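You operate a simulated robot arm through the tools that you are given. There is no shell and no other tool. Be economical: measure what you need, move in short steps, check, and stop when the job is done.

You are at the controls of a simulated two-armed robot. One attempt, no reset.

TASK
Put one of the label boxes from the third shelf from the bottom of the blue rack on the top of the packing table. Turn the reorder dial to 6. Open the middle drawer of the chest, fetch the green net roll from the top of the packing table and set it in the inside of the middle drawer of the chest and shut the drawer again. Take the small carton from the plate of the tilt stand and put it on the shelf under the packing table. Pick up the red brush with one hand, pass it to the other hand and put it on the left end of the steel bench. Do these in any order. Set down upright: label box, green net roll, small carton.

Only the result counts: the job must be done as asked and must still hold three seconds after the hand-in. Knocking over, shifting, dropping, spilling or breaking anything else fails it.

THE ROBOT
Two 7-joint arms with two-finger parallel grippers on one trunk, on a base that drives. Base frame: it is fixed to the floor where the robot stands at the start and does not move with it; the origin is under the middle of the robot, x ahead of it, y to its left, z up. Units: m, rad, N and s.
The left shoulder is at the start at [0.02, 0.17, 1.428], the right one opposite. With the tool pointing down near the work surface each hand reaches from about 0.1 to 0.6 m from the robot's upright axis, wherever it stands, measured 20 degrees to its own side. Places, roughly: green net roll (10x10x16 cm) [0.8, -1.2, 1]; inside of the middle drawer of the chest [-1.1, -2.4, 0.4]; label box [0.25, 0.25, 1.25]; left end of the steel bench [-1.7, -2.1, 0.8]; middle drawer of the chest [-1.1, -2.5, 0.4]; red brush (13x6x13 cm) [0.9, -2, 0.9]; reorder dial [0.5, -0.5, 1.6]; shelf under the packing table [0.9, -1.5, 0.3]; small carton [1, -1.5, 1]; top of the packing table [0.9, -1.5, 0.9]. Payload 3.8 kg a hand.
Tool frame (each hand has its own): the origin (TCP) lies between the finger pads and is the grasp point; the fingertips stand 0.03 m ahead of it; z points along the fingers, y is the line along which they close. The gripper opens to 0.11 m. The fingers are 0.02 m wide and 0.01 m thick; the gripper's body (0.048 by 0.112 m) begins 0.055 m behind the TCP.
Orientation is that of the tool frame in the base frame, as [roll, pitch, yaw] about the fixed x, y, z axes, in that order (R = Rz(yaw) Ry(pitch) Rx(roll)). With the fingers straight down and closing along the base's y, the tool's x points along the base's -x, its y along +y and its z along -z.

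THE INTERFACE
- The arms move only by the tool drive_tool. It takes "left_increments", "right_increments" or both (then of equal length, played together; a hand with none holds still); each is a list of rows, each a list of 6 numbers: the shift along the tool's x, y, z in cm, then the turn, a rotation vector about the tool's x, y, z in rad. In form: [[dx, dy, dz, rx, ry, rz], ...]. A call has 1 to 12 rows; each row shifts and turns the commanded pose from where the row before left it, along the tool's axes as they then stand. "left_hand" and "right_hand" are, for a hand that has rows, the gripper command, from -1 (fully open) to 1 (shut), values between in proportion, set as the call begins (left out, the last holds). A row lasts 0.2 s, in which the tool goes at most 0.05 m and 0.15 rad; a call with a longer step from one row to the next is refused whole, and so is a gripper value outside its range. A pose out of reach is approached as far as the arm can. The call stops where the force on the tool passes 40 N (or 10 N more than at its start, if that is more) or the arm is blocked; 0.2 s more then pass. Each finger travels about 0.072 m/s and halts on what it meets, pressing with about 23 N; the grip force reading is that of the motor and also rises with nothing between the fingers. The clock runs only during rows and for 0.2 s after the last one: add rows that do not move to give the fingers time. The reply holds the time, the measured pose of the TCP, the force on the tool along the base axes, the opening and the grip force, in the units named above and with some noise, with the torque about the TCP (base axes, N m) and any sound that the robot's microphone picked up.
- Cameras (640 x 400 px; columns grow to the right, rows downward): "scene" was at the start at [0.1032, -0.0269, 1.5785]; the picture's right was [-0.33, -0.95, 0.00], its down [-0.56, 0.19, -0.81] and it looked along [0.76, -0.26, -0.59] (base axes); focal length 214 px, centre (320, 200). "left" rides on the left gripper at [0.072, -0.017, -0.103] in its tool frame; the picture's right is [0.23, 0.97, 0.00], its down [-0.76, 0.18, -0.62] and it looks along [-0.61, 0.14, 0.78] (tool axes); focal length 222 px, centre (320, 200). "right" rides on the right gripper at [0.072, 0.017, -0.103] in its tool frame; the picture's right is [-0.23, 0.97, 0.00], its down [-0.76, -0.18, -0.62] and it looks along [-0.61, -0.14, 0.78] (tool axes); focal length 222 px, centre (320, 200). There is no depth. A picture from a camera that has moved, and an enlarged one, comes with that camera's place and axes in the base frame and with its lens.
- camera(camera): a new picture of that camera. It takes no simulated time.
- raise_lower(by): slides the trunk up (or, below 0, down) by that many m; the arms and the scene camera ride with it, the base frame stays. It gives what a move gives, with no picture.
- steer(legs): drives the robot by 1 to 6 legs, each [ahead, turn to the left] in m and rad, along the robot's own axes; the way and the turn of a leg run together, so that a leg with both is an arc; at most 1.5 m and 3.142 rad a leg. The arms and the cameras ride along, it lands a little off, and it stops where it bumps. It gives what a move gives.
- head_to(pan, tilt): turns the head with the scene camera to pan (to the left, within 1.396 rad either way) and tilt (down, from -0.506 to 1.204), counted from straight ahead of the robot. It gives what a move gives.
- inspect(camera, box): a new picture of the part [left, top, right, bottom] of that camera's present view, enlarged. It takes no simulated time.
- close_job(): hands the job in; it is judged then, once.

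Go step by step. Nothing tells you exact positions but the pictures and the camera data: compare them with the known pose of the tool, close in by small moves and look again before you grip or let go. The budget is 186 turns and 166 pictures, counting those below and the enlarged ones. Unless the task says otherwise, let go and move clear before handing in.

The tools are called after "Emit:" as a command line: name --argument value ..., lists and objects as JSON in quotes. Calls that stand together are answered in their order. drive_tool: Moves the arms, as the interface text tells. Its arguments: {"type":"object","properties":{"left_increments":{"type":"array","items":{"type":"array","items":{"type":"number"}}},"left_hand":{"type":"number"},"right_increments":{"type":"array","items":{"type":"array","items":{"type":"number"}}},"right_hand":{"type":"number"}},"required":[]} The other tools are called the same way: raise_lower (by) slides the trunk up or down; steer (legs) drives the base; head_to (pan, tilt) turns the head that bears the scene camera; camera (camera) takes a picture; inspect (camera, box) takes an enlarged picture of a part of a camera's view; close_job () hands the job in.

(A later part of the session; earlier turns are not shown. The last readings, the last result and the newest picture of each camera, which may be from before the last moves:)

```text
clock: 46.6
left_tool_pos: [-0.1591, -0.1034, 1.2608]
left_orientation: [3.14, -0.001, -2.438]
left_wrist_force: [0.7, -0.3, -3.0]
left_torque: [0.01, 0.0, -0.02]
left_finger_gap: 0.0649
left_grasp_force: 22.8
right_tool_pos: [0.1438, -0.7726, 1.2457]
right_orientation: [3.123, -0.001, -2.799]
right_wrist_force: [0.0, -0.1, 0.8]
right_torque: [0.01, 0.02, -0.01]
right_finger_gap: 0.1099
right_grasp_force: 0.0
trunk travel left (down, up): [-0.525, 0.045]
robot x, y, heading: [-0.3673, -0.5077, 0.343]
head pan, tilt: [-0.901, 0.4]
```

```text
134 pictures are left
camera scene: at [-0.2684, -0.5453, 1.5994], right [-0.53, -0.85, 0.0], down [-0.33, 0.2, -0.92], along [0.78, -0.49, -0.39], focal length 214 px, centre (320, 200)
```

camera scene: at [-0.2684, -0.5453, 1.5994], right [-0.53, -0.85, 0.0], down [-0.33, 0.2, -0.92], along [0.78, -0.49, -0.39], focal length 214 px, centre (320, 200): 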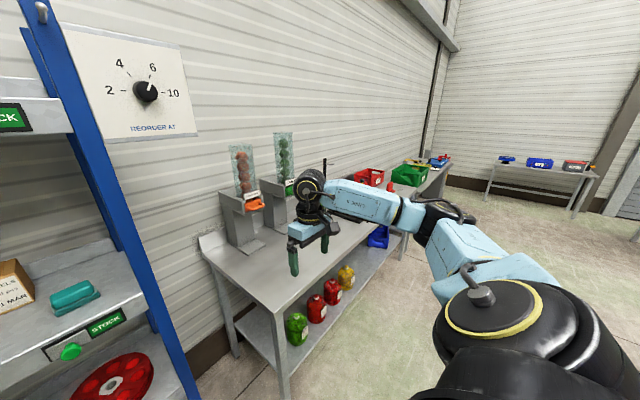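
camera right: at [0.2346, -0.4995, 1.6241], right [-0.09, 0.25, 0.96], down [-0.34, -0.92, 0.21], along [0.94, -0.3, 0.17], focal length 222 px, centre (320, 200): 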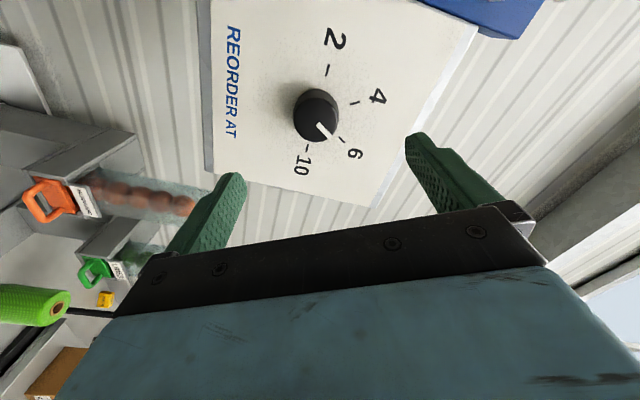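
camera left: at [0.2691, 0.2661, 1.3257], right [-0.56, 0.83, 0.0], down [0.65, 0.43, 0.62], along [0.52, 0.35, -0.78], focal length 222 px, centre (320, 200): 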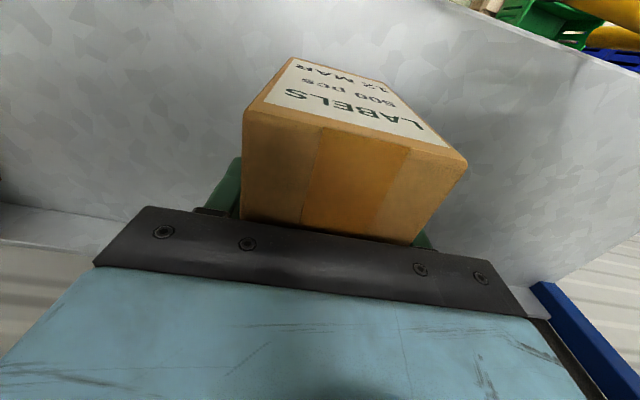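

The shelf under the table holds jars at the left and something blue further right. I drive along the table front and turn to face it.

Emit:
steer --legs '[[0, -1.57], [0.85, 0], [0, 1.57]]'

Emit:
head_to --pan 0 --tilt 0.4

Emit:
camera --camera "scene"

Emit:
head_to --pan -0.7 --tilt 0.4

Emit:
camera --camera "scene"

```text
clock: 58.7
left_tool_pos: [0.1398, -0.9017, 1.2623]
left_orientation: [3.142, 0.0, -2.44]
left_wrist_force: [-0.1, 1.5, -3.0]
left_torque: [0.01, -0.02, 0.04]
left_finger_gap: 0.0649
left_grasp_force: 23.1
right_tool_pos: [0.4406, -1.5714, 1.2446]
right_orientation: [3.123, -0.002, -2.799]
right_wrist_force: [0.1, -0.1, 0.5]
right_torque: [0.0, -0.03, 0.02]
right_finger_gap: 0.1099
right_grasp_force: 0.0
trunk travel left (down, up): [-0.525, 0.045]
robot x, y, heading: [-0.0651, -1.3048, 0.341]
head pan, tilt: [-0.901, 0.4]
```

```text
clock: 59.9
left_tool_pos: [0.14, -0.9023, 1.262]
left_orientation: [-3.141, 0.0, -2.439]
left_wrist_force: [-0.8, 0.5, -3.1]
left_torque: [-0.01, -0.02, 0.0]
left_finger_gap: 0.0649
left_grasp_force: 23.0
right_tool_pos: [0.4391, -1.571, 1.2451]
right_orientation: [3.123, -0.001, -2.798]
right_wrist_force: [0.3, 0.3, 0.1]
right_torque: [-0.01, 0.02, 0.01]
right_finger_gap: 0.11
right_grasp_force: 0.1
trunk travel left (down, up): [-0.525, 0.045]
robot x, y, heading: [-0.0707, -1.3045, 0.34]
head pan, tilt: [0.0, 0.4]
```

```text
133 pictures are left
camera scene: at [0.0377, -1.263, 1.5993], right [0.33, -0.94, 0.0], down [-0.37, -0.13, -0.92], along [0.87, 0.31, -0.39], focal length 214 px, centre (320, 200)
```

scene: 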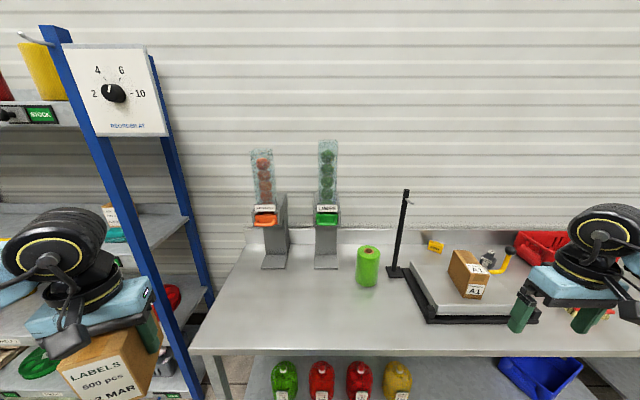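

```text
clock: 61.0
left_tool_pos: [0.1405, -0.9018, 1.2607]
left_orientation: [3.141, 0.0, -2.44]
left_wrist_force: [-0.6, -0.3, -2.8]
left_torque: [0.01, 0.02, 0.04]
left_finger_gap: 0.065
left_grasp_force: 22.8
right_tool_pos: [0.4398, -1.5706, 1.2454]
right_orientation: [3.123, -0.001, -2.8]
right_wrist_force: [-0.6, 0.6, 0.0]
right_torque: [-0.01, -0.03, -0.02]
right_finger_gap: 0.1101
right_grasp_force: 0.1
trunk travel left (down, up): [-0.525, 0.045]
robot x, y, heading: [-0.066, -1.3002, 0.336]
head pan, tilt: [-0.7, 0.4]
```

```text
132 pictures are left
camera scene: at [0.0372, -1.3263, 1.5993], right [-0.35, -0.94, 0.0], down [-0.36, 0.14, -0.92], along [0.86, -0.32, -0.39], focal length 214 px, centre (320, 200)
```

scene: 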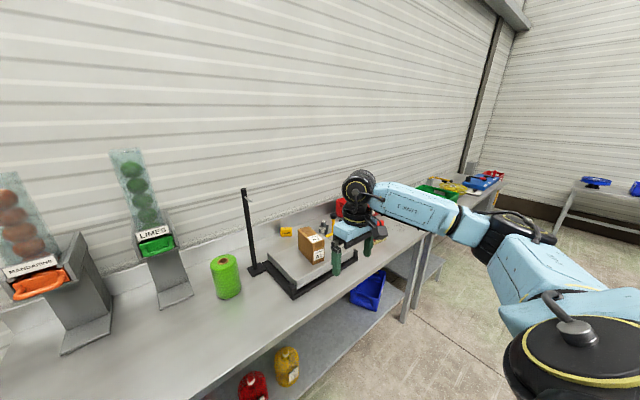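

Table front edge is about 0.52 m ahead, with the roll, tilt stand and carton behind it and a free area at left front. I drive 0.22 m closer and look down for placing the label box.

Emit:
steer --legs '[[0.22, 0]]'

Emit:
head_to --pan 0.1 --tilt 0.75

Emit:
camera --camera "scene"

Emit:
camera --camera "left"

```text
clock: 62.7
left_tool_pos: [0.347, -0.8283, 1.2614]
left_orientation: [3.141, 0.001, -2.441]
left_wrist_force: [1.0, -0.4, -3.1]
left_torque: [0.02, 0.0, -0.02]
left_finger_gap: 0.0648
left_grasp_force: 23.1
right_tool_pos: [0.6453, -1.4981, 1.2455]
right_orientation: [3.121, -0.001, -2.802]
right_wrist_force: [0.4, -0.2, -0.1]
right_torque: [0.01, 0.03, 0.0]
right_finger_gap: 0.11
right_grasp_force: 0.0
trunk travel left (down, up): [-0.525, 0.045]
robot x, y, heading: [0.1406, -1.2299, 0.333]
head pan, tilt: [-0.7, 0.4]
```

```text
clock: 63.8
left_tool_pos: [0.3471, -0.8291, 1.2621]
left_orientation: [-3.141, 0.001, -2.441]
left_wrist_force: [0.0, -0.5, -3.1]
left_torque: [-0.01, 0.0, 0.0]
left_finger_gap: 0.0649
left_grasp_force: 23.0
right_tool_pos: [0.6458, -1.4997, 1.2446]
right_orientation: [3.122, -0.004, -2.802]
right_wrist_force: [-0.4, -0.3, 1.1]
right_torque: [-0.01, 0.0, 0.0]
right_finger_gap: 0.1099
right_grasp_force: 0.1
trunk travel left (down, up): [-0.525, 0.045]
robot x, y, heading: [0.1403, -1.2321, 0.338]
head pan, tilt: [0.099, 0.75]
```

```text
131 pictures are left
camera scene: at [0.2327, -1.1853, 1.5682], right [0.42, -0.91, 0.0], down [-0.62, -0.29, -0.73], along [0.66, 0.31, -0.68], focal length 214 px, centre (320, 200)
```

scene: 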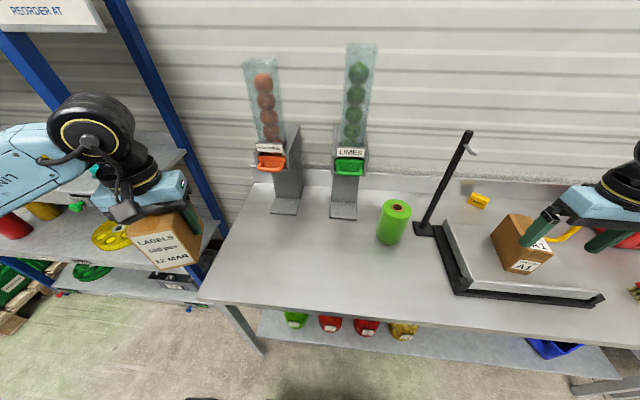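

```text
130 pictures are left
camera left: at [0.3025, -0.888, 1.3651], right [-0.8, 0.6, 0.0], down [0.47, 0.63, 0.62], along [0.37, 0.5, -0.78], focal length 222 px, centre (320, 200)
```

left: 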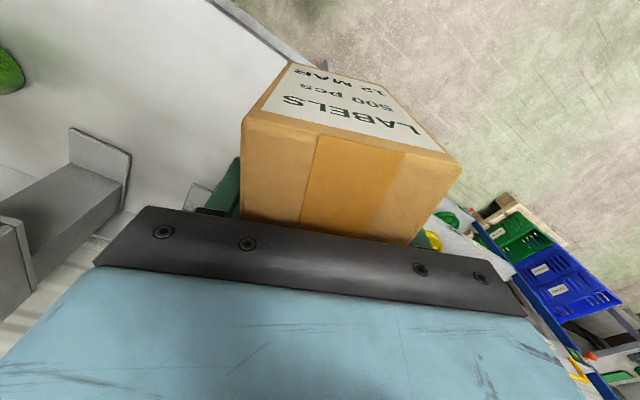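

I carry the label box over the clear left-front spot (about (0.51, -0.89)) and lower to just above the table.

Emit:
drive_tool --left_increments '[[-2, -3.8, 0, 0, 0, 0], [-2, -3.8, 0, 0, 0, 0], [-2.1, -3.7, 0, 0, 0, 0], [-2.2, -3.7, 0, 0, 0, 0], [0, 0, 4.5, 0, 0, 0], [0, 0, 4.5, 0, 0, 0], [0, 0, 4.5, 0, 0, 0], [0, 0, 4.5, 0, 0, 0], [0, 0, 4.5, 0, 0, 0]]'

Emit:
camera --camera "scene"

Emit:
camera --camera "left"

```text
clock: 65.8
left_tool_pos: [0.509, -0.8895, 1.0352]
left_orientation: [3.142, 0.001, -2.441]
left_wrist_force: [0.1, -0.1, -2.9]
left_torque: [0.02, 0.0, 0.04]
left_finger_gap: 0.065
left_grasp_force: 23.1
right_tool_pos: [0.6469, -1.4981, 1.2458]
right_orientation: [3.123, -0.003, -2.801]
right_wrist_force: [0.8, 0.7, -0.5]
right_torque: [0.01, 0.02, 0.01]
right_finger_gap: 0.1103
right_grasp_force: 0.0
trunk travel left (down, up): [-0.525, 0.045]
robot x, y, heading: [0.139, -1.2301, 0.34]
head pan, tilt: [0.099, 0.75]
```

```text
129 pictures are left
camera scene: at [0.2331, -1.1854, 1.5682], right [0.43, -0.91, 0.0], down [-0.62, -0.29, -0.73], along [0.66, 0.31, -0.68], focal length 214 px, centre (320, 200)
```

scene: 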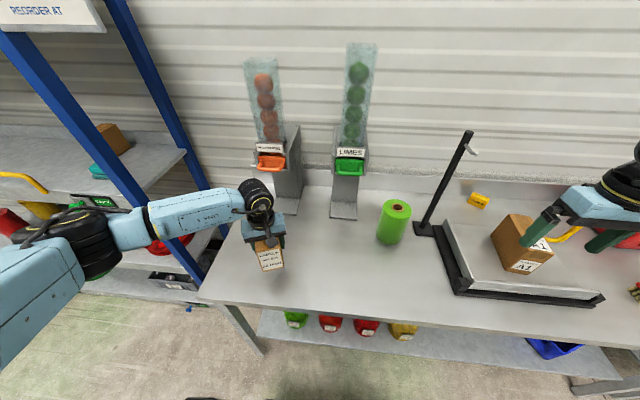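

```text
128 pictures are left
camera left: at [0.463, -0.9498, 1.1395], right [-0.8, 0.6, 0.0], down [0.47, 0.63, 0.62], along [0.37, 0.5, -0.78], focal length 222 px, centre (320, 200)
```

left: 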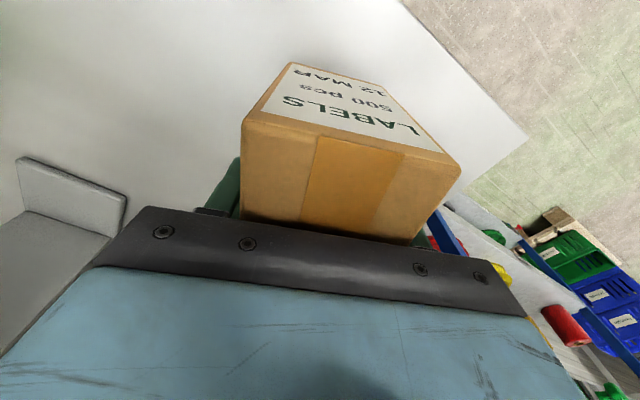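

Emit:
drive_tool --left_increments '[[0, 0, 1.5, 0, 0, 0], [0, 0, 1.5, 0, 0, 0], [0, 0, 0.7, 0, 0, 0], [0, 0, 0, 0, 0, 0]]'

Emit:
drive_tool --left_increments '[[0, 0, 0.4, 0, 0, 0], [0, 0, 0.4, 0, 0, 0]]'

Emit:
inspect --camera "scene" --box '[200, 170, 340, 310]'

```text
clock: 66.8
left_tool_pos: [0.5076, -0.8903, 0.9991]
left_orientation: [-3.141, 0.001, -2.444]
left_wrist_force: [0.2, -0.6, -2.6]
left_torque: [0.01, 0.0, 0.02]
left_finger_gap: 0.0648
left_grasp_force: 22.9
right_tool_pos: [0.6466, -1.4985, 1.2451]
right_orientation: [3.123, -0.002, -2.799]
right_wrist_force: [-0.3, -0.2, 0.3]
right_torque: [0.01, 0.01, 0.0]
right_finger_gap: 0.1103
right_grasp_force: 0.1
trunk travel left (down, up): [-0.525, 0.045]
robot x, y, heading: [0.1364, -1.2303, 0.342]
head pan, tilt: [0.099, 0.75]
```

```text
clock: 67.4
left_tool_pos: [0.5076, -0.8894, 0.9923]
left_orientation: [3.141, 0.0, -2.443]
left_wrist_force: [0.1, -0.3, -3.1]
left_torque: [-0.02, -0.03, -0.01]
left_finger_gap: 0.065
left_grasp_force: 23.0
right_tool_pos: [0.6456, -1.4986, 1.2453]
right_orientation: [3.123, -0.002, -2.799]
right_wrist_force: [-0.1, 1.5, -0.6]
right_torque: [0.03, 0.01, -0.03]
right_finger_gap: 0.1099
right_grasp_force: 0.1
trunk travel left (down, up): [-0.525, 0.045]
robot x, y, heading: [0.1386, -1.2286, 0.338]
head pan, tilt: [0.099, 0.75]
```

```text
2.86 times, centred on (270, 240) of scene
camera zoom: at [0.2325, -1.1853, 1.5682], right [0.43, -0.91, 0.0], down [-0.62, -0.29, -0.73], along [0.66, 0.31, -0.68], focal length 613 px, centre (463, 86)
```

zoom: 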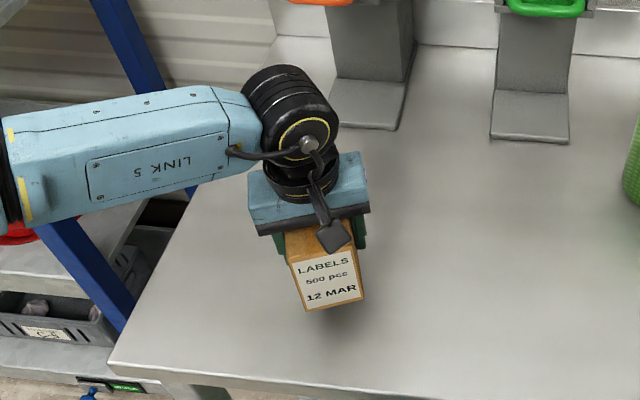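

Emit:
drive_tool --left_increments '[[0, 0, 0.4, 0, 0, 0], [0, 0, 0.4, 0, 0, 0], [0, 0, 0, 0, 0, 0]]'

Emit:
drive_tool --left_increments '[[0, 0, 0.3, 0, 0, 0], [0, 0, 0.3, 0, 0, 0], [0, 0, 0, 0, 0, 0]]'

```text
clock: 68.2
left_tool_pos: [0.5069, -0.8901, 0.9835]
left_orientation: [3.141, 0.0, -2.443]
left_wrist_force: [0.3, -0.5, -3.2]
left_torque: [0.01, 0.02, -0.01]
left_finger_gap: 0.0648
left_grasp_force: 23.2
right_tool_pos: [0.6461, -1.4988, 1.2449]
right_orientation: [3.124, -0.003, -2.802]
right_wrist_force: [0.3, 0.0, 0.1]
right_torque: [0.05, 0.01, -0.01]
right_finger_gap: 0.1101
right_grasp_force: 0.0
trunk travel left (down, up): [-0.525, 0.045]
robot x, y, heading: [0.1411, -1.2276, 0.34]
head pan, tilt: [0.099, 0.75]
```

```text
clock: 69.0
left_tool_pos: [0.5074, -0.89, 0.9778]
left_orientation: [-3.14, 0.0, -2.443]
left_wrist_force: [-0.3, 0.4, -2.8]
left_torque: [-0.03, 0.0, 0.02]
left_finger_gap: 0.0649
left_grasp_force: 22.6
right_tool_pos: [0.645, -1.498, 1.2455]
right_orientation: [3.121, -0.002, -2.802]
right_wrist_force: [0.5, -0.3, -0.5]
right_torque: [-0.02, 0.01, -0.01]
right_finger_gap: 0.11
right_grasp_force: 0.0
trunk travel left (down, up): [-0.525, 0.045]
robot x, y, heading: [0.1376, -1.2308, 0.343]
head pan, tilt: [0.099, 0.75]
```

Emit:
drive_tool --left_increments '[[0, 0, 0.4, 0, 0, 0], [0, 0, 0.4, 0, 0, 0], [0, 0, 0, 0, 0, 0]]'

Emit:
drive_tool --left_increments '[[0, 0, 0.4, 0, 0, 0], [0, 0, 0, 0, 0, 0]]'

Emit:
inspect --camera "scene" --box '[200, 170, 340, 310]'

```text
clock: 69.8
left_tool_pos: [0.5076, -0.8895, 0.9701]
left_orientation: [3.141, 0.0, -2.441]
left_wrist_force: [-0.4, -0.3, -2.5]
left_torque: [0.03, 0.05, -0.01]
left_finger_gap: 0.0649
left_grasp_force: 22.5
right_tool_pos: [0.6461, -1.499, 1.2458]
right_orientation: [3.122, -0.003, -2.802]
right_wrist_force: [-0.3, -0.4, 0.7]
right_torque: [-0.01, 0.0, 0.01]
right_finger_gap: 0.1099
right_grasp_force: 0.1
trunk travel left (down, up): [-0.525, 0.045]
robot x, y, heading: [0.1378, -1.2275, 0.337]
head pan, tilt: [0.099, 0.75]
```

```text
clock: 70.4
left_tool_pos: [0.5076, -0.8901, 0.967]
left_orientation: [3.141, 0.001, -2.441]
left_wrist_force: [0.7, 0.9, -3.1]
left_torque: [0.02, 0.0, 0.03]
left_finger_gap: 0.0652
left_grasp_force: 22.8
right_tool_pos: [0.6459, -1.4981, 1.2452]
right_orientation: [3.122, -0.001, -2.799]
right_wrist_force: [-0.5, -0.3, -0.1]
right_torque: [-0.01, 0.04, 0.0]
right_finger_gap: 0.11
right_grasp_force: 0.0
trunk travel left (down, up): [-0.525, 0.045]
robot x, y, heading: [0.139, -1.2282, 0.338]
head pan, tilt: [0.099, 0.75]
```

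```text
2.86 times, centred on (270, 240) of scene
camera zoom: at [0.2325, -1.1853, 1.5682], right [0.43, -0.91, 0.0], down [-0.62, -0.29, -0.73], along [0.66, 0.31, -0.68], focal length 613 px, centre (463, 86)
```

zoom: 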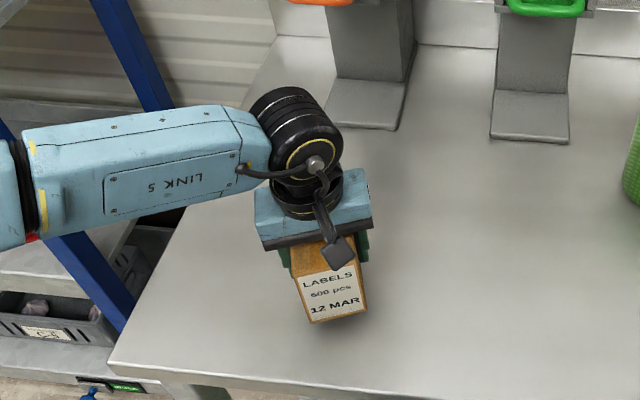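

Emit:
drive_tool --left_increments '[[0, 0, 0.3, 0, 0, 0], [0, 0, 0.3, 0, 0, 0], [0, 0, 0.3, 0, 0, 0], [0, 0, 0, 0, 0, 0]]'

Emit:
drive_tool --left_increments '[[0, 0, 0.3, 0, 0, 0], [0, 0, 0.3, 0, 0, 0], [0, 0, 0, 0, 0, 0]]'

Emit:
inspect --camera "scene" --box '[200, 170, 340, 310]'

```text
clock: 71.4
left_tool_pos: [0.5065, -0.8894, 0.9572]
left_orientation: [3.14, -0.001, -2.444]
left_wrist_force: [-0.1, -0.3, -2.8]
left_torque: [0.03, 0.01, 0.01]
left_finger_gap: 0.065
left_grasp_force: 23.3
right_tool_pos: [0.6472, -1.4981, 1.245]
right_orientation: [3.124, -0.001, -2.799]
right_wrist_force: [0.4, 0.0, 0.1]
right_torque: [-0.01, 0.01, -0.04]
right_finger_gap: 0.11
right_grasp_force: 0.0
trunk travel left (down, up): [-0.525, 0.045]
robot x, y, heading: [0.1359, -1.2327, 0.342]
head pan, tilt: [0.099, 0.75]
```

```text
clock: 72.2
left_tool_pos: [0.507, -0.8892, 0.9508]
left_orientation: [3.141, 0.0, -2.441]
left_wrist_force: [-0.1, 1.0, -2.9]
left_torque: [-0.02, 0.02, -0.01]
left_finger_gap: 0.0648
left_grasp_force: 23.3
right_tool_pos: [0.6456, -1.4984, 1.2452]
right_orientation: [3.123, -0.001, -2.801]
right_wrist_force: [0.9, -0.3, -0.1]
right_torque: [-0.02, 0.01, -0.01]
right_finger_gap: 0.11
right_grasp_force: 0.0
trunk travel left (down, up): [-0.525, 0.045]
robot x, y, heading: [0.1382, -1.2294, 0.337]
head pan, tilt: [0.099, 0.75]
```

```text
2.86 times, centred on (270, 240) of scene
camera zoom: at [0.2325, -1.1853, 1.5682], right [0.43, -0.91, 0.0], down [-0.62, -0.29, -0.73], along [0.66, 0.31, -0.68], focal length 613 px, centre (463, 86)
```

zoom: 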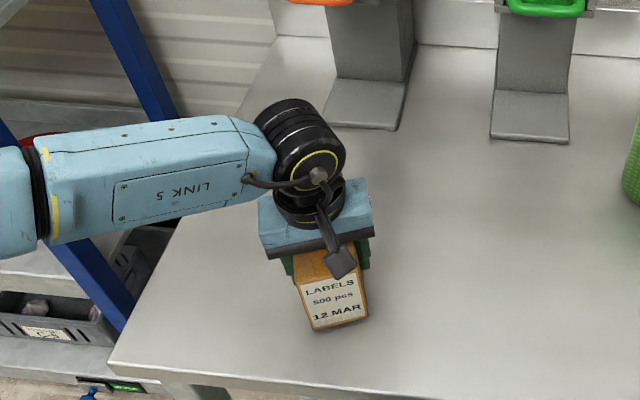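

Emit:
drive_tool --left_increments '[[0, 0, 0.4, 0, 0, 0], [0, 0, 0.4, 0, 0, 0], [0, 0, 0, 0, 0, 0]]'

Emit:
drive_tool --left_increments '[[0, 0, 0.3, 0, 0, 0], [0, 0, 0.3, 0, 0, 0], [0, 0, 0, 0, 0, 0]]'

Emit:
inspect --camera "scene" --box '[200, 170, 340, 310]'

```text
clock: 73.0
left_tool_pos: [0.5075, -0.8903, 0.9429]
left_orientation: [-3.141, 0.002, -2.442]
left_wrist_force: [0.5, -0.4, -2.2]
left_torque: [0.04, -0.05, -0.01]
left_finger_gap: 0.0649
left_grasp_force: 23.1
right_tool_pos: [0.6454, -1.4994, 1.2457]
right_orientation: [3.123, -0.002, -2.801]
right_wrist_force: [0.2, 0.2, 0.0]
right_torque: [0.03, 0.01, -0.05]
right_finger_gap: 0.1101
right_grasp_force: 0.1
trunk travel left (down, up): [-0.525, 0.045]
robot x, y, heading: [0.139, -1.229, 0.341]
head pan, tilt: [0.099, 0.75]
```

```text
clock: 73.8
left_tool_pos: [0.508, -0.8895, 0.9398]
left_orientation: [-3.139, 0.003, -2.443]
left_wrist_force: [-1.0, 2.6, 20.7]
left_torque: [0.4, 0.45, 0.06]
left_finger_gap: 0.0646
left_grasp_force: 22.8
right_tool_pos: [0.6444, -1.4991, 1.2448]
right_orientation: [3.123, 0.002, -2.8]
right_wrist_force: [0.5, -0.9, 0.0]
right_torque: [0.05, 0.01, 0.0]
right_finger_gap: 0.1101
right_grasp_force: 0.0
trunk travel left (down, up): [-0.525, 0.045]
robot x, y, heading: [0.1365, -1.2304, 0.337]
head pan, tilt: [0.099, 0.75]
```

```text
2.86 times, centred on (270, 240) of scene
camera zoom: at [0.2308, -1.1865, 1.5685], right [0.43, -0.9, 0.0], down [-0.62, -0.29, -0.73], along [0.66, 0.31, -0.68], focal length 613 px, centre (463, 86)
```

zoom: 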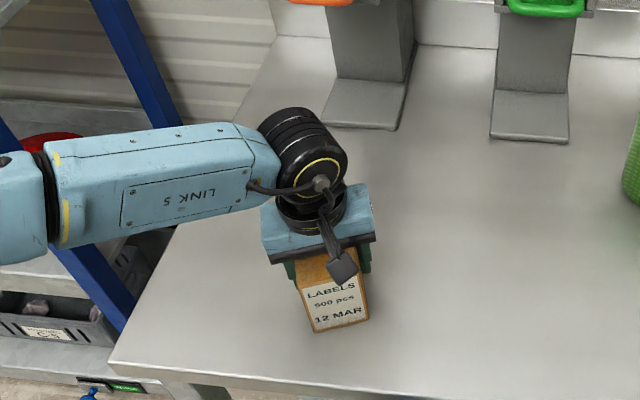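

Contact: the box stands on the table (table top about z 0.885). I release and lift clear.

Emit:
drive_tool --left_increments '[[0, 0, -0.2, 0, 0, 0], [0, 0, 0, 0, 0, 0], [0, 0, 0, 0, 0, 0], [0, 0, 0, 0, 0, 0]]' --left_hand -1

Emit:
drive_tool --left_increments '[[0, 0, -2, 0, 0, 0], [0, 0, -4, 0, 0, 0], [0, 0, -4.5, 0, 0, 0], [0, 0, -4.5, 0, 0, 0], [0, 0, -4.5, 0, 0, 0], [0, 0, -4.5, 0, 0, 0], [3, 4, 0, 0, 0, 0], [3, 4, 0, 0, 0, 0]]'

Emit:
head_to --pan -0.3 --tilt 0.75

Emit:
camera --camera "scene"

Emit:
camera --camera "right"

```text
clock: 74.8
left_tool_pos: [0.5075, -0.8901, 0.9382]
left_orientation: [-3.141, -0.001, -2.442]
left_wrist_force: [0.8, 0.0, 1.3]
left_torque: [-0.02, -0.01, -0.01]
left_finger_gap: 0.11
left_grasp_force: 0.0
right_tool_pos: [0.6448, -1.4983, 1.2459]
right_orientation: [3.122, 0.002, -2.801]
right_wrist_force: [0.2, -0.5, -0.2]
right_torque: [-0.01, -0.02, 0.02]
right_finger_gap: 0.11
right_grasp_force: 0.0
trunk travel left (down, up): [-0.525, 0.045]
robot x, y, heading: [0.138, -1.2331, 0.344]
head pan, tilt: [0.099, 0.75]
```

```text
clock: 76.6
left_tool_pos: [0.4098, -0.8689, 1.1782]
left_orientation: [3.142, 0.002, -2.442]
left_wrist_force: [0.0, 0.5, -0.6]
left_torque: [0.03, 0.02, -0.01]
left_finger_gap: 0.1099
left_grasp_force: 0.1
right_tool_pos: [0.6449, -1.5001, 1.2461]
right_orientation: [3.124, 0.0, -2.801]
right_wrist_force: [0.1, -1.0, 0.3]
right_torque: [0.01, 0.01, 0.07]
right_finger_gap: 0.1098
right_grasp_force: 0.0
trunk travel left (down, up): [-0.525, 0.045]
robot x, y, heading: [0.1402, -1.2266, 0.342]
head pan, tilt: [0.099, 0.75]
```

```text
clock: 77.5
left_tool_pos: [0.4114, -0.8674, 1.1787]
left_orientation: [-3.14, -0.001, -2.443]
left_wrist_force: [0.2, 0.1, -0.7]
left_torque: [0.01, -0.02, 0.01]
left_finger_gap: 0.11
left_grasp_force: 0.0
right_tool_pos: [0.6455, -1.4992, 1.2455]
right_orientation: [3.122, 0.002, -2.801]
right_wrist_force: [0.9, 0.9, -0.2]
right_torque: [0.01, 0.0, 0.0]
right_finger_gap: 0.11
right_grasp_force: 0.0
trunk travel left (down, up): [-0.525, 0.045]
robot x, y, heading: [0.1403, -1.2293, 0.342]
head pan, tilt: [-0.3, 0.75]
```

```text
123 pictures are left
camera scene: at [0.2398, -1.2173, 1.5682], right [0.04, -1.0, 0.0], down [-0.68, -0.03, -0.73], along [0.73, 0.03, -0.68], focal length 214 px, centre (320, 200)
```

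scene: 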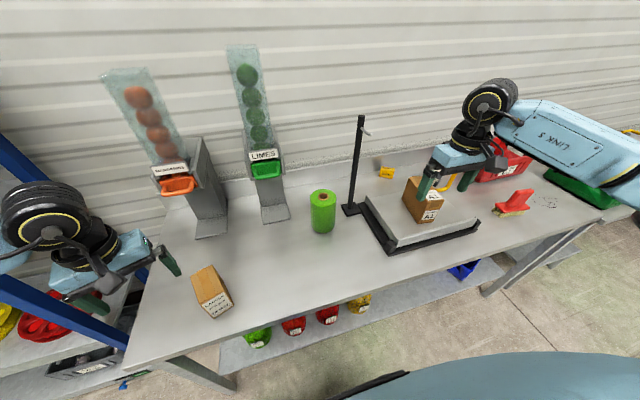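

```text
122 pictures are left
camera right: at [0.5732, -1.5081, 1.3498], right [-0.11, 0.99, 0.02], down [0.78, 0.08, 0.62], along [0.61, 0.08, -0.79], focal length 222 px, centre (320, 200)
```

right: 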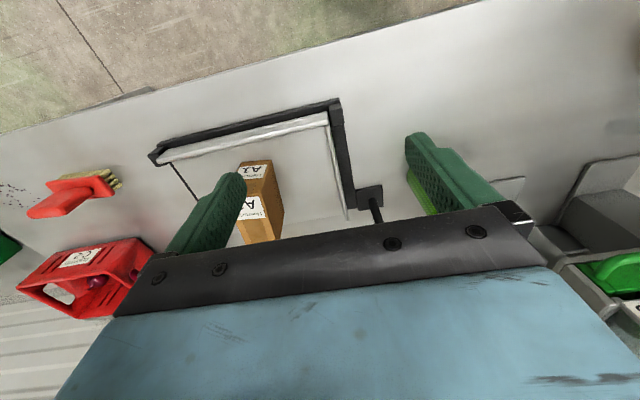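

The label box stands on the table. Next is the small carton; I zoom in on the tilt stand to measure it.

Emit:
inspect --camera "scene" --box '[340, 110, 500, 270]'

Emit:
inspect --camera "right" --box '[140, 80, 400, 250]'

```text
2.50 times, centred on (420, 190) of scene
camera zoom: at [0.2398, -1.2173, 1.5682], right [0.04, -1.0, 0.0], down [-0.68, -0.03, -0.73], along [0.73, 0.03, -0.68], focal length 536 px, centre (70, 225)
```

zoom: 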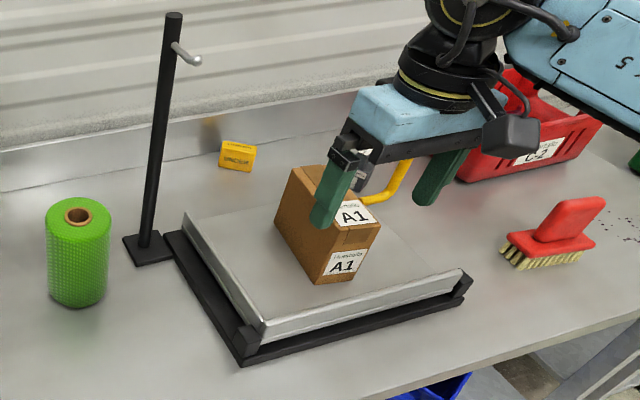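

```text
2.35 times, centred on (270, 165) of right
camera zoom: at [0.5732, -1.5081, 1.3498], right [-0.11, 0.99, 0.02], down [0.78, 0.08, 0.62], along [0.61, 0.08, -0.79], focal length 523 px, centre (438, 282)
```

zoom: 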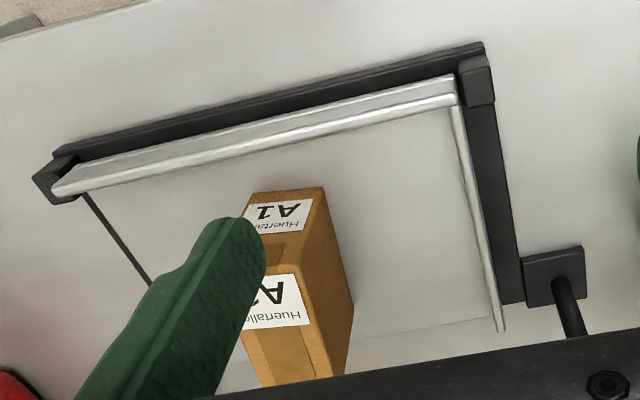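

Carton centre is about (0.886, -1.597), z≈0.965, tilted back slightly on the raised plate. I back up, shift 0.5 m to the right along the table and come forward again.

Emit:
steer --legs '[[-0.22, 0], [0, -1.57], [0.5, 0], [0, 1.57], [0.15, 0]]'

Emit:
head_to --pan 0 --tilt 0.55

Emit:
camera --camera "scene"

```text
clock: 90.2
left_tool_pos: [0.5132, -1.366, 1.1782]
left_orientation: [3.141, -0.001, -2.445]
left_wrist_force: [-0.3, 0.5, 0.4]
left_torque: [0.03, 0.01, 0.0]
left_finger_gap: 0.1101
left_grasp_force: 0.1
right_tool_pos: [0.7445, -1.9985, 1.2455]
right_orientation: [3.124, -0.002, -2.807]
right_wrist_force: [-0.6, -0.3, 0.4]
right_torque: [0.01, 0.02, 0.02]
right_finger_gap: 0.1102
right_grasp_force: 0.1
trunk travel left (down, up): [-0.525, 0.045]
robot x, y, heading: [0.2383, -1.7291, 0.338]
head pan, tilt: [-0.3, 0.75]
```

```text
clock: 91.0
left_tool_pos: [0.5125, -1.3668, 1.178]
left_orientation: [3.141, 0.002, -2.445]
left_wrist_force: [-0.8, -0.7, -1.4]
left_torque: [0.02, -0.01, -0.04]
left_finger_gap: 0.1099
left_grasp_force: 0.0
right_tool_pos: [0.7432, -1.9983, 1.2464]
right_orientation: [3.121, 0.0, -2.806]
right_wrist_force: [-1.2, -0.3, -0.8]
right_torque: [0.01, 0.01, 0.0]
right_finger_gap: 0.1099
right_grasp_force: 0.1
trunk travel left (down, up): [-0.525, 0.045]
robot x, y, heading: [0.2377, -1.7245, 0.335]
head pan, tilt: [0.0, 0.55]
```

```text
119 pictures are left
camera scene: at [0.3406, -1.6887, 1.5856], right [0.33, -0.94, 0.0], down [-0.49, -0.17, -0.85], along [0.81, 0.28, -0.52], focal length 214 px, centre (320, 200)
```

scene: 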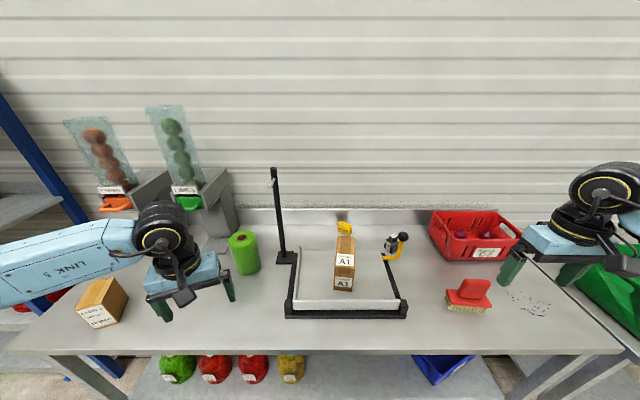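

Emit:
inspect --camera "scene" --box '[270, 200, 430, 330]'

Emit:
inspect --camera "scene" --box '[400, 180, 640, 400]'

```text
3.08 times, centred on (350, 265) of scene
camera zoom: at [0.3406, -1.6887, 1.5856], right [0.33, -0.94, 0.0], down [-0.49, -0.17, -0.85], along [0.81, 0.28, -0.52], focal length 660 px, centre (228, 0)
```

zoom: 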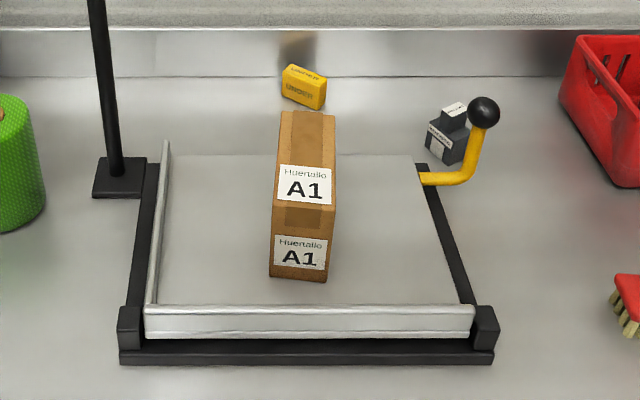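

```text
1.82 times, centred on (520, 290) of scene
camera zoom: at [0.3406, -1.6887, 1.5856], right [0.33, -0.94, 0.0], down [-0.49, -0.17, -0.85], along [0.81, 0.28, -0.52], focal length 390 px, centre (-44, 36)
```

zoom: 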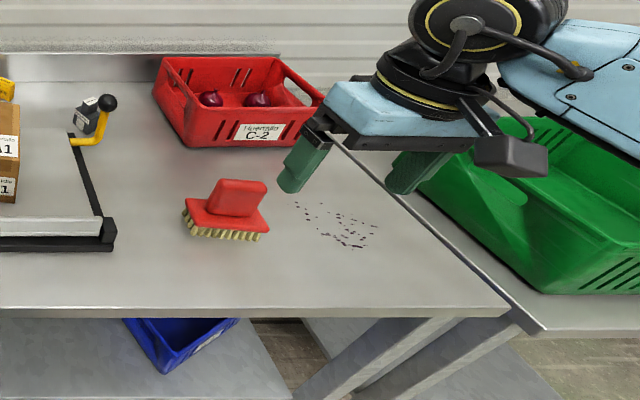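

The stand has a lip, post and a tilt lever; the carton is 6.5×15×10.5 cm, front face about 0.58 m ahead and 8 cm right. I move 0.1 m closer and bring the right hand over it, tilted 30° forward so the same grip can later enter the lower shelf.

Emit:
steer --legs '[[0.1, 0]]'

Emit:
drive_tool --right_increments '[[-2.04, 4.12, 0, 0, 0, 0], [-2.04, 4.12, 0, 0, 0, 0], [-2.04, 4.12, 0, 0, 0, 0], [-2.04, 4.12, 0, 0, 0, 0], [-2.04, 4.12, 0, 0, 0, 0], [-2.04, 4.12, 0, 0, 0, 0], [-2.04, 4.12, 0, 0, 0, 0], [-2.04, 4.12, 0, 0, 0, 0], [0, 0, 0, 0.018, 0, 0.148], [0, 0, 0, 0, -0.131, 0], [0, 0, 0, 0, -0.131, 0], [0, 0, 0, 0, -0.131, 0]]'

Emit:
camera --camera "scene"

Emit:
camera --camera "right"

```text
clock: 92.2
left_tool_pos: [0.606, -1.334, 1.1792]
left_orientation: [-3.141, 0.0, -2.447]
left_wrist_force: [-0.3, 0.6, -0.1]
left_torque: [0.02, 0.02, 0.0]
left_finger_gap: 0.11
left_grasp_force: 0.1
right_tool_pos: [0.8385, -1.9662, 1.2451]
right_orientation: [3.123, 0.0, -2.806]
right_wrist_force: [0.4, -0.6, 0.7]
right_torque: [-0.01, 0.03, -0.01]
right_finger_gap: 0.1101
right_grasp_force: 0.0
trunk travel left (down, up): [-0.525, 0.045]
robot x, y, heading: [0.3316, -1.6936, 0.334]
head pan, tilt: [0.0, 0.55]
```

```text
clock: 94.8
left_tool_pos: [0.6067, -1.3346, 1.1786]
left_orientation: [-3.141, 0.0, -2.448]
left_wrist_force: [-0.2, -0.2, 0.9]
left_torque: [-0.01, 0.04, -0.02]
left_finger_gap: 0.1104
left_grasp_force: 0.1
right_tool_pos: [0.884, -1.6014, 1.2522]
right_orientation: [3.14, 0.392, -2.957]
right_wrist_force: [0.1, -0.1, 0.4]
right_torque: [-0.01, -0.03, -0.03]
right_finger_gap: 0.1101
right_grasp_force: 0.0
trunk travel left (down, up): [-0.525, 0.045]
robot x, y, heading: [0.3323, -1.6946, 0.333]
head pan, tilt: [0.0, 0.55]
```

```text
116 pictures are left
camera scene: at [0.4352, -1.6562, 1.5857], right [0.33, -0.94, 0.0], down [-0.49, -0.17, -0.85], along [0.81, 0.28, -0.52], focal length 214 px, centre (320, 200)
```

scene: 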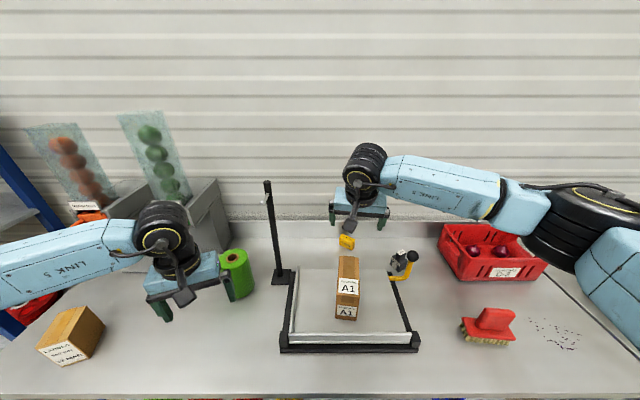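

```text
115 pictures are left
camera right: at [0.7767, -1.6039, 1.3211], right [0.03, 1.0, 0.09], down [0.49, -0.09, 0.87], along [0.87, 0.02, -0.49], focal length 222 px, centre (320, 200)
```

right: 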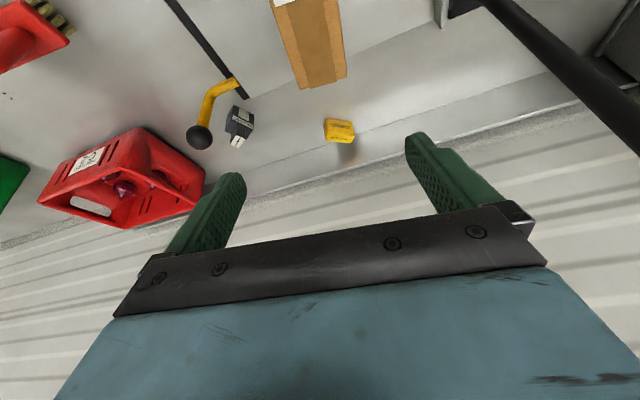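

The hand is over the carton's line. I tilt the last bit, descend to just above it and check.

Emit:
drive_tool --right_increments '[[0, 0.4, 0, 0, -0.131, 0], [2.25, 0, 3.9, 0, 0, 0], [2.25, 0, 3.9, 0, 0, 0], [2.0, 0, 3.46, 0, 0, 0]]'

Emit:
camera --camera "scene"

Emit:
camera --camera "right"

```text
clock: 95.8
left_tool_pos: [0.6078, -1.3347, 1.1772]
left_orientation: [-3.14, 0.0, -2.448]
left_wrist_force: [0.7, 0.4, 0.1]
left_torque: [-0.02, -0.02, -0.01]
left_finger_gap: 0.11
left_grasp_force: 0.0
right_tool_pos: [0.8834, -1.5966, 1.121]
right_orientation: [3.14, 0.521, -2.954]
right_wrist_force: [0.7, -0.4, 0.8]
right_torque: [0.0, -0.01, 0.04]
right_finger_gap: 0.1097
right_grasp_force: 0.1
trunk travel left (down, up): [-0.525, 0.045]
robot x, y, heading: [0.3317, -1.6948, 0.333]
head pan, tilt: [0.0, 0.55]
```

```text
114 pictures are left
camera scene: at [0.4358, -1.6556, 1.5856], right [0.33, -0.94, 0.0], down [-0.49, -0.17, -0.85], along [0.81, 0.28, -0.52], focal length 214 px, centre (320, 200)
```

scene: 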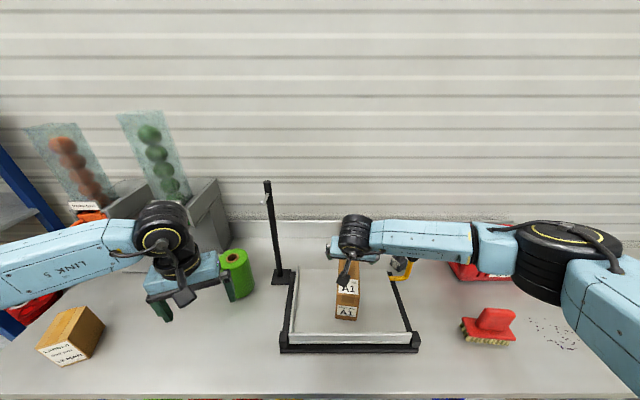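

```text
113 pictures are left
camera right: at [0.7678, -1.6008, 1.1749], right [0.01, 0.99, 0.11], down [0.38, -0.11, 0.92], along [0.93, 0.03, -0.38], focal length 222 px, centre (320, 200)
```

right: 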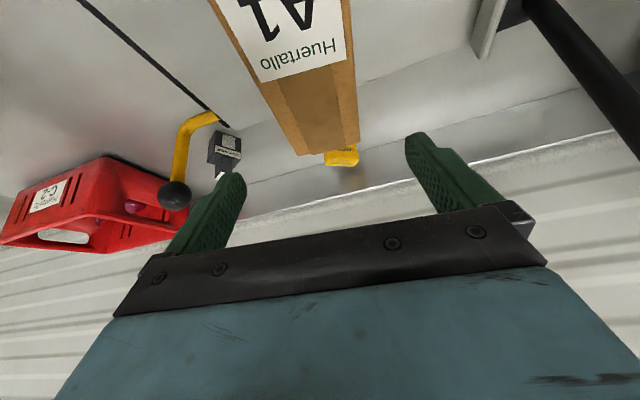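

Centred well; carton top is at about 1.035. I descend to z≈1.006 and close.

Emit:
drive_tool --right_increments '[[2.25, 0, 3.9, 0, 0, 0], [2.25, 0, 3.9, 0, 0, 0], [1.2, 0, 2.08, 0, 0, 0]]'

Emit:
drive_tool --right_increments '[[0, 0, 0, 0, 0, 0], [0, 0, 0, 0, 0, 0], [0, 0, 0, 0, 0, 0], [0, 0, 0, 0, 0, 0]]' --right_hand 1

Emit:
camera --camera "right"

Emit:
inspect --camera "scene" --box '[270, 200, 430, 360]'

```text
clock: 96.6
left_tool_pos: [0.6051, -1.3348, 1.1783]
left_orientation: [-3.14, 0.001, -2.446]
left_wrist_force: [-0.8, 0.2, -0.2]
left_torque: [0.0, 0.01, -0.01]
left_finger_gap: 0.1101
left_grasp_force: 0.1
right_tool_pos: [0.8818, -1.5981, 1.0088]
right_orientation: [3.14, 0.526, -2.958]
right_wrist_force: [-1.4, -1.2, 10.9]
right_torque: [-0.5, 0.47, 0.05]
right_finger_gap: 0.1101
right_grasp_force: 0.1
trunk travel left (down, up): [-0.525, 0.045]
robot x, y, heading: [0.3286, -1.6911, 0.337]
head pan, tilt: [0.0, 0.55]
```

```text
clock: 97.6
left_tool_pos: [0.6056, -1.3347, 1.1786]
left_orientation: [3.142, 0.0, -2.448]
left_wrist_force: [0.2, -0.3, 0.0]
left_torque: [0.0, 0.02, 0.02]
left_finger_gap: 0.1103
left_grasp_force: 0.1
right_tool_pos: [0.8805, -1.5959, 1.0105]
right_orientation: [3.137, 0.528, -2.955]
right_wrist_force: [3.2, 1.9, 22.2]
right_torque: [-0.11, 0.24, 0.71]
right_finger_gap: 0.066
right_grasp_force: 22.8
trunk travel left (down, up): [-0.525, 0.045]
robot x, y, heading: [0.3305, -1.6919, 0.334]
head pan, tilt: [0.0, 0.55]
```

```text
112 pictures are left
camera right: at [0.7658, -1.6008, 1.0632], right [0.01, 0.99, 0.12], down [0.37, -0.11, 0.92], along [0.93, 0.03, -0.37], focal length 222 px, centre (320, 200)
```

right: 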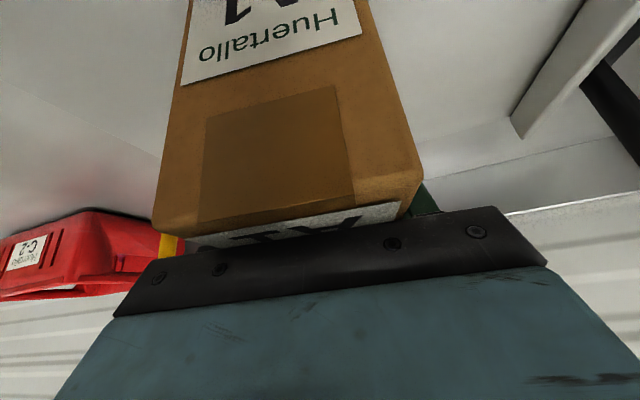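

```text
2.50 times, centred on (350, 280) of scene
camera zoom: at [0.4339, -1.6557, 1.5858], right [0.33, -0.94, 0.0], down [-0.49, -0.17, -0.85], along [0.81, 0.28, -0.52], focal length 536 px, centre (245, 0)
```

zoom: 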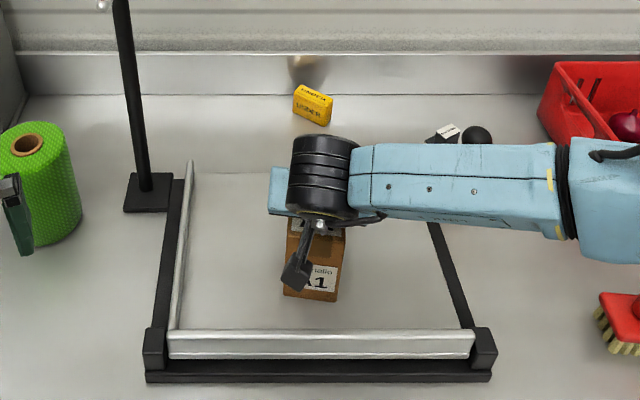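

Gripped at 6.6 cm. I lift straight up a few cm and look.

Emit:
drive_tool --right_increments '[[-0.5, 0, -0.87, 0, 0, 0], [-1, 0, -1.73, 0, 0, 0], [-2, 0, -3.46, 0, 0, 0], [-2, 0, -3.46, 0, 0, 0], [0, 0, 0, 0, 0, 0]]'

Emit:
camera --camera "scene"

Emit:
camera --camera "right"

```text
clock: 98.8
left_tool_pos: [0.6088, -1.334, 1.1788]
left_orientation: [3.141, -0.001, -2.447]
left_wrist_force: [-0.4, -0.3, 0.1]
left_torque: [-0.02, 0.01, 0.03]
left_finger_gap: 0.11
left_grasp_force: 0.0
right_tool_pos: [0.8831, -1.5973, 1.1165]
right_orientation: [-3.141, 0.521, -2.955]
right_wrist_force: [-0.3, -0.1, -8.7]
right_torque: [0.0, 0.05, -0.01]
right_finger_gap: 0.066
right_grasp_force: 23.3
trunk travel left (down, up): [-0.525, 0.045]
robot x, y, heading: [0.3317, -1.693, 0.341]
head pan, tilt: [0.0, 0.55]
```

```text
110 pictures are left
camera scene: at [0.4365, -1.6554, 1.5855], right [0.33, -0.94, 0.0], down [-0.49, -0.17, -0.85], along [0.8, 0.28, -0.52], focal length 214 px, centre (320, 200)
```

scene: 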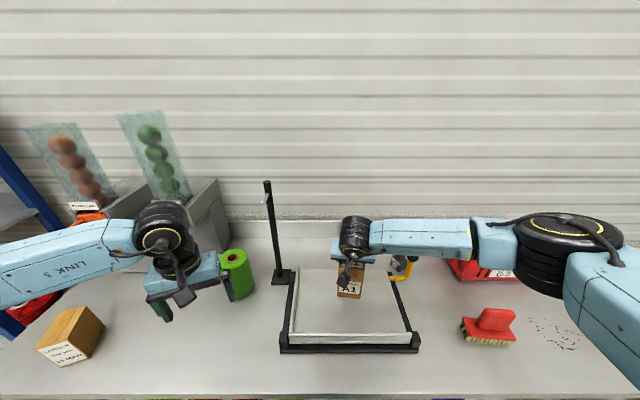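

```text
109 pictures are left
camera right: at [0.7679, -1.6013, 1.1714], right [0.01, 0.99, 0.11], down [0.38, -0.11, 0.92], along [0.93, 0.03, -0.38], focal length 222 px, centre (320, 200)
```

right: 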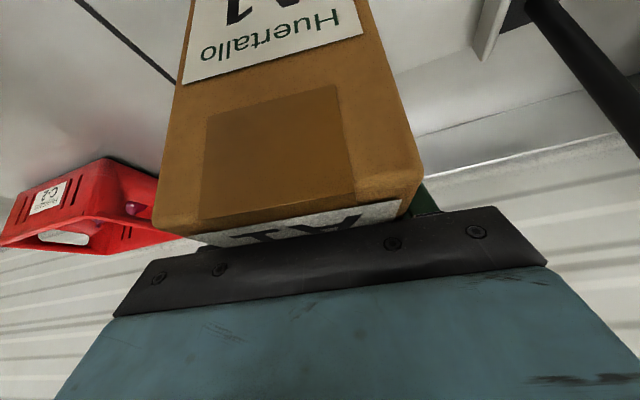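

The carton (about 0.9 kg) is held without slipping. I retract the arm, back away from the table, lower the trunk and look at the shelf below.

Emit:
drive_tool --right_increments '[[-1, 0, -1.73, 0, 0, 0], [3.46, 0, -2, 0, 0, 0], [3.46, 0, -2, 0, 0, 0], [3.46, 0, -2, 0, 0, 0], [3.46, 0, -2, 0, 0, 0]]'

Emit:
steer --legs '[[-0.38, 0]]'

Emit:
raise_lower --by -0.5

Emit:
head_to --pan -0.1 --tilt 0.5

Emit:
camera --camera "scene"

```text
clock: 100.0
left_tool_pos: [0.6064, -1.3337, 1.1784]
left_orientation: [3.141, 0.0, -2.447]
left_wrist_force: [-0.5, 0.1, 0.3]
left_torque: [0.0, -0.02, -0.01]
left_finger_gap: 0.11
left_grasp_force: 0.0
right_tool_pos: [0.7245, -1.6259, 1.1385]
right_orientation: [3.138, 0.523, -2.958]
right_wrist_force: [0.5, 0.1, -8.0]
right_torque: [-0.01, -0.01, 0.01]
right_finger_gap: 0.0659
right_grasp_force: 22.7
trunk travel left (down, up): [-0.525, 0.045]
robot x, y, heading: [0.3317, -1.6945, 0.332]
head pan, tilt: [0.0, 0.55]
```

```text
clock: 102.4
left_tool_pos: [0.2494, -1.4591, 1.1782]
left_orientation: [-3.141, 0.001, -2.449]
left_wrist_force: [0.3, -0.2, -0.8]
left_torque: [0.0, -0.03, -0.02]
left_finger_gap: 0.11
left_grasp_force: 0.0
right_tool_pos: [0.3676, -1.7514, 1.139]
right_orientation: [3.139, 0.523, -2.959]
right_wrist_force: [-0.1, -0.1, -7.5]
right_torque: [0.0, 0.06, 0.01]
right_finger_gap: 0.0658
right_grasp_force: 23.4
trunk travel left (down, up): [-0.525, 0.045]
robot x, y, heading: [-0.0269, -1.8217, 0.332]
head pan, tilt: [0.0, 0.55]
```

```text
refused: -0.5 is not a number from -0.4 to 0.4
```

```text
clock: 103.1
left_tool_pos: [0.2497, -1.4593, 1.1777]
left_orientation: [-3.141, -0.001, -2.449]
left_wrist_force: [0.0, 0.6, -0.3]
left_torque: [0.0, -0.02, -0.01]
left_finger_gap: 0.11
left_grasp_force: 0.1
right_tool_pos: [0.3681, -1.7509, 1.1378]
right_orientation: [-3.142, 0.52, -2.958]
right_wrist_force: [0.4, 1.0, -8.3]
right_torque: [-0.02, 0.02, 0.01]
right_finger_gap: 0.066
right_grasp_force: 23.5
trunk travel left (down, up): [-0.525, 0.045]
robot x, y, heading: [-0.0246, -1.8166, 0.334]
head pan, tilt: [-0.099, 0.499]
```

```text
108 pictures are left
camera scene: at [0.0813, -1.7885, 1.5901], right [0.23, -0.97, 0.0], down [-0.47, -0.11, -0.88], along [0.85, 0.2, -0.48], focal length 214 px, centre (320, 200)
```

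scene: 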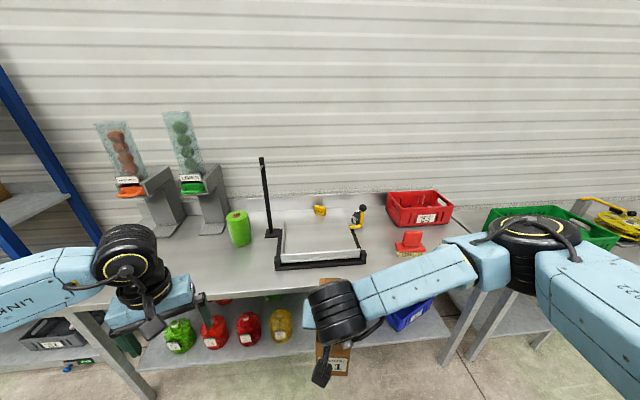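

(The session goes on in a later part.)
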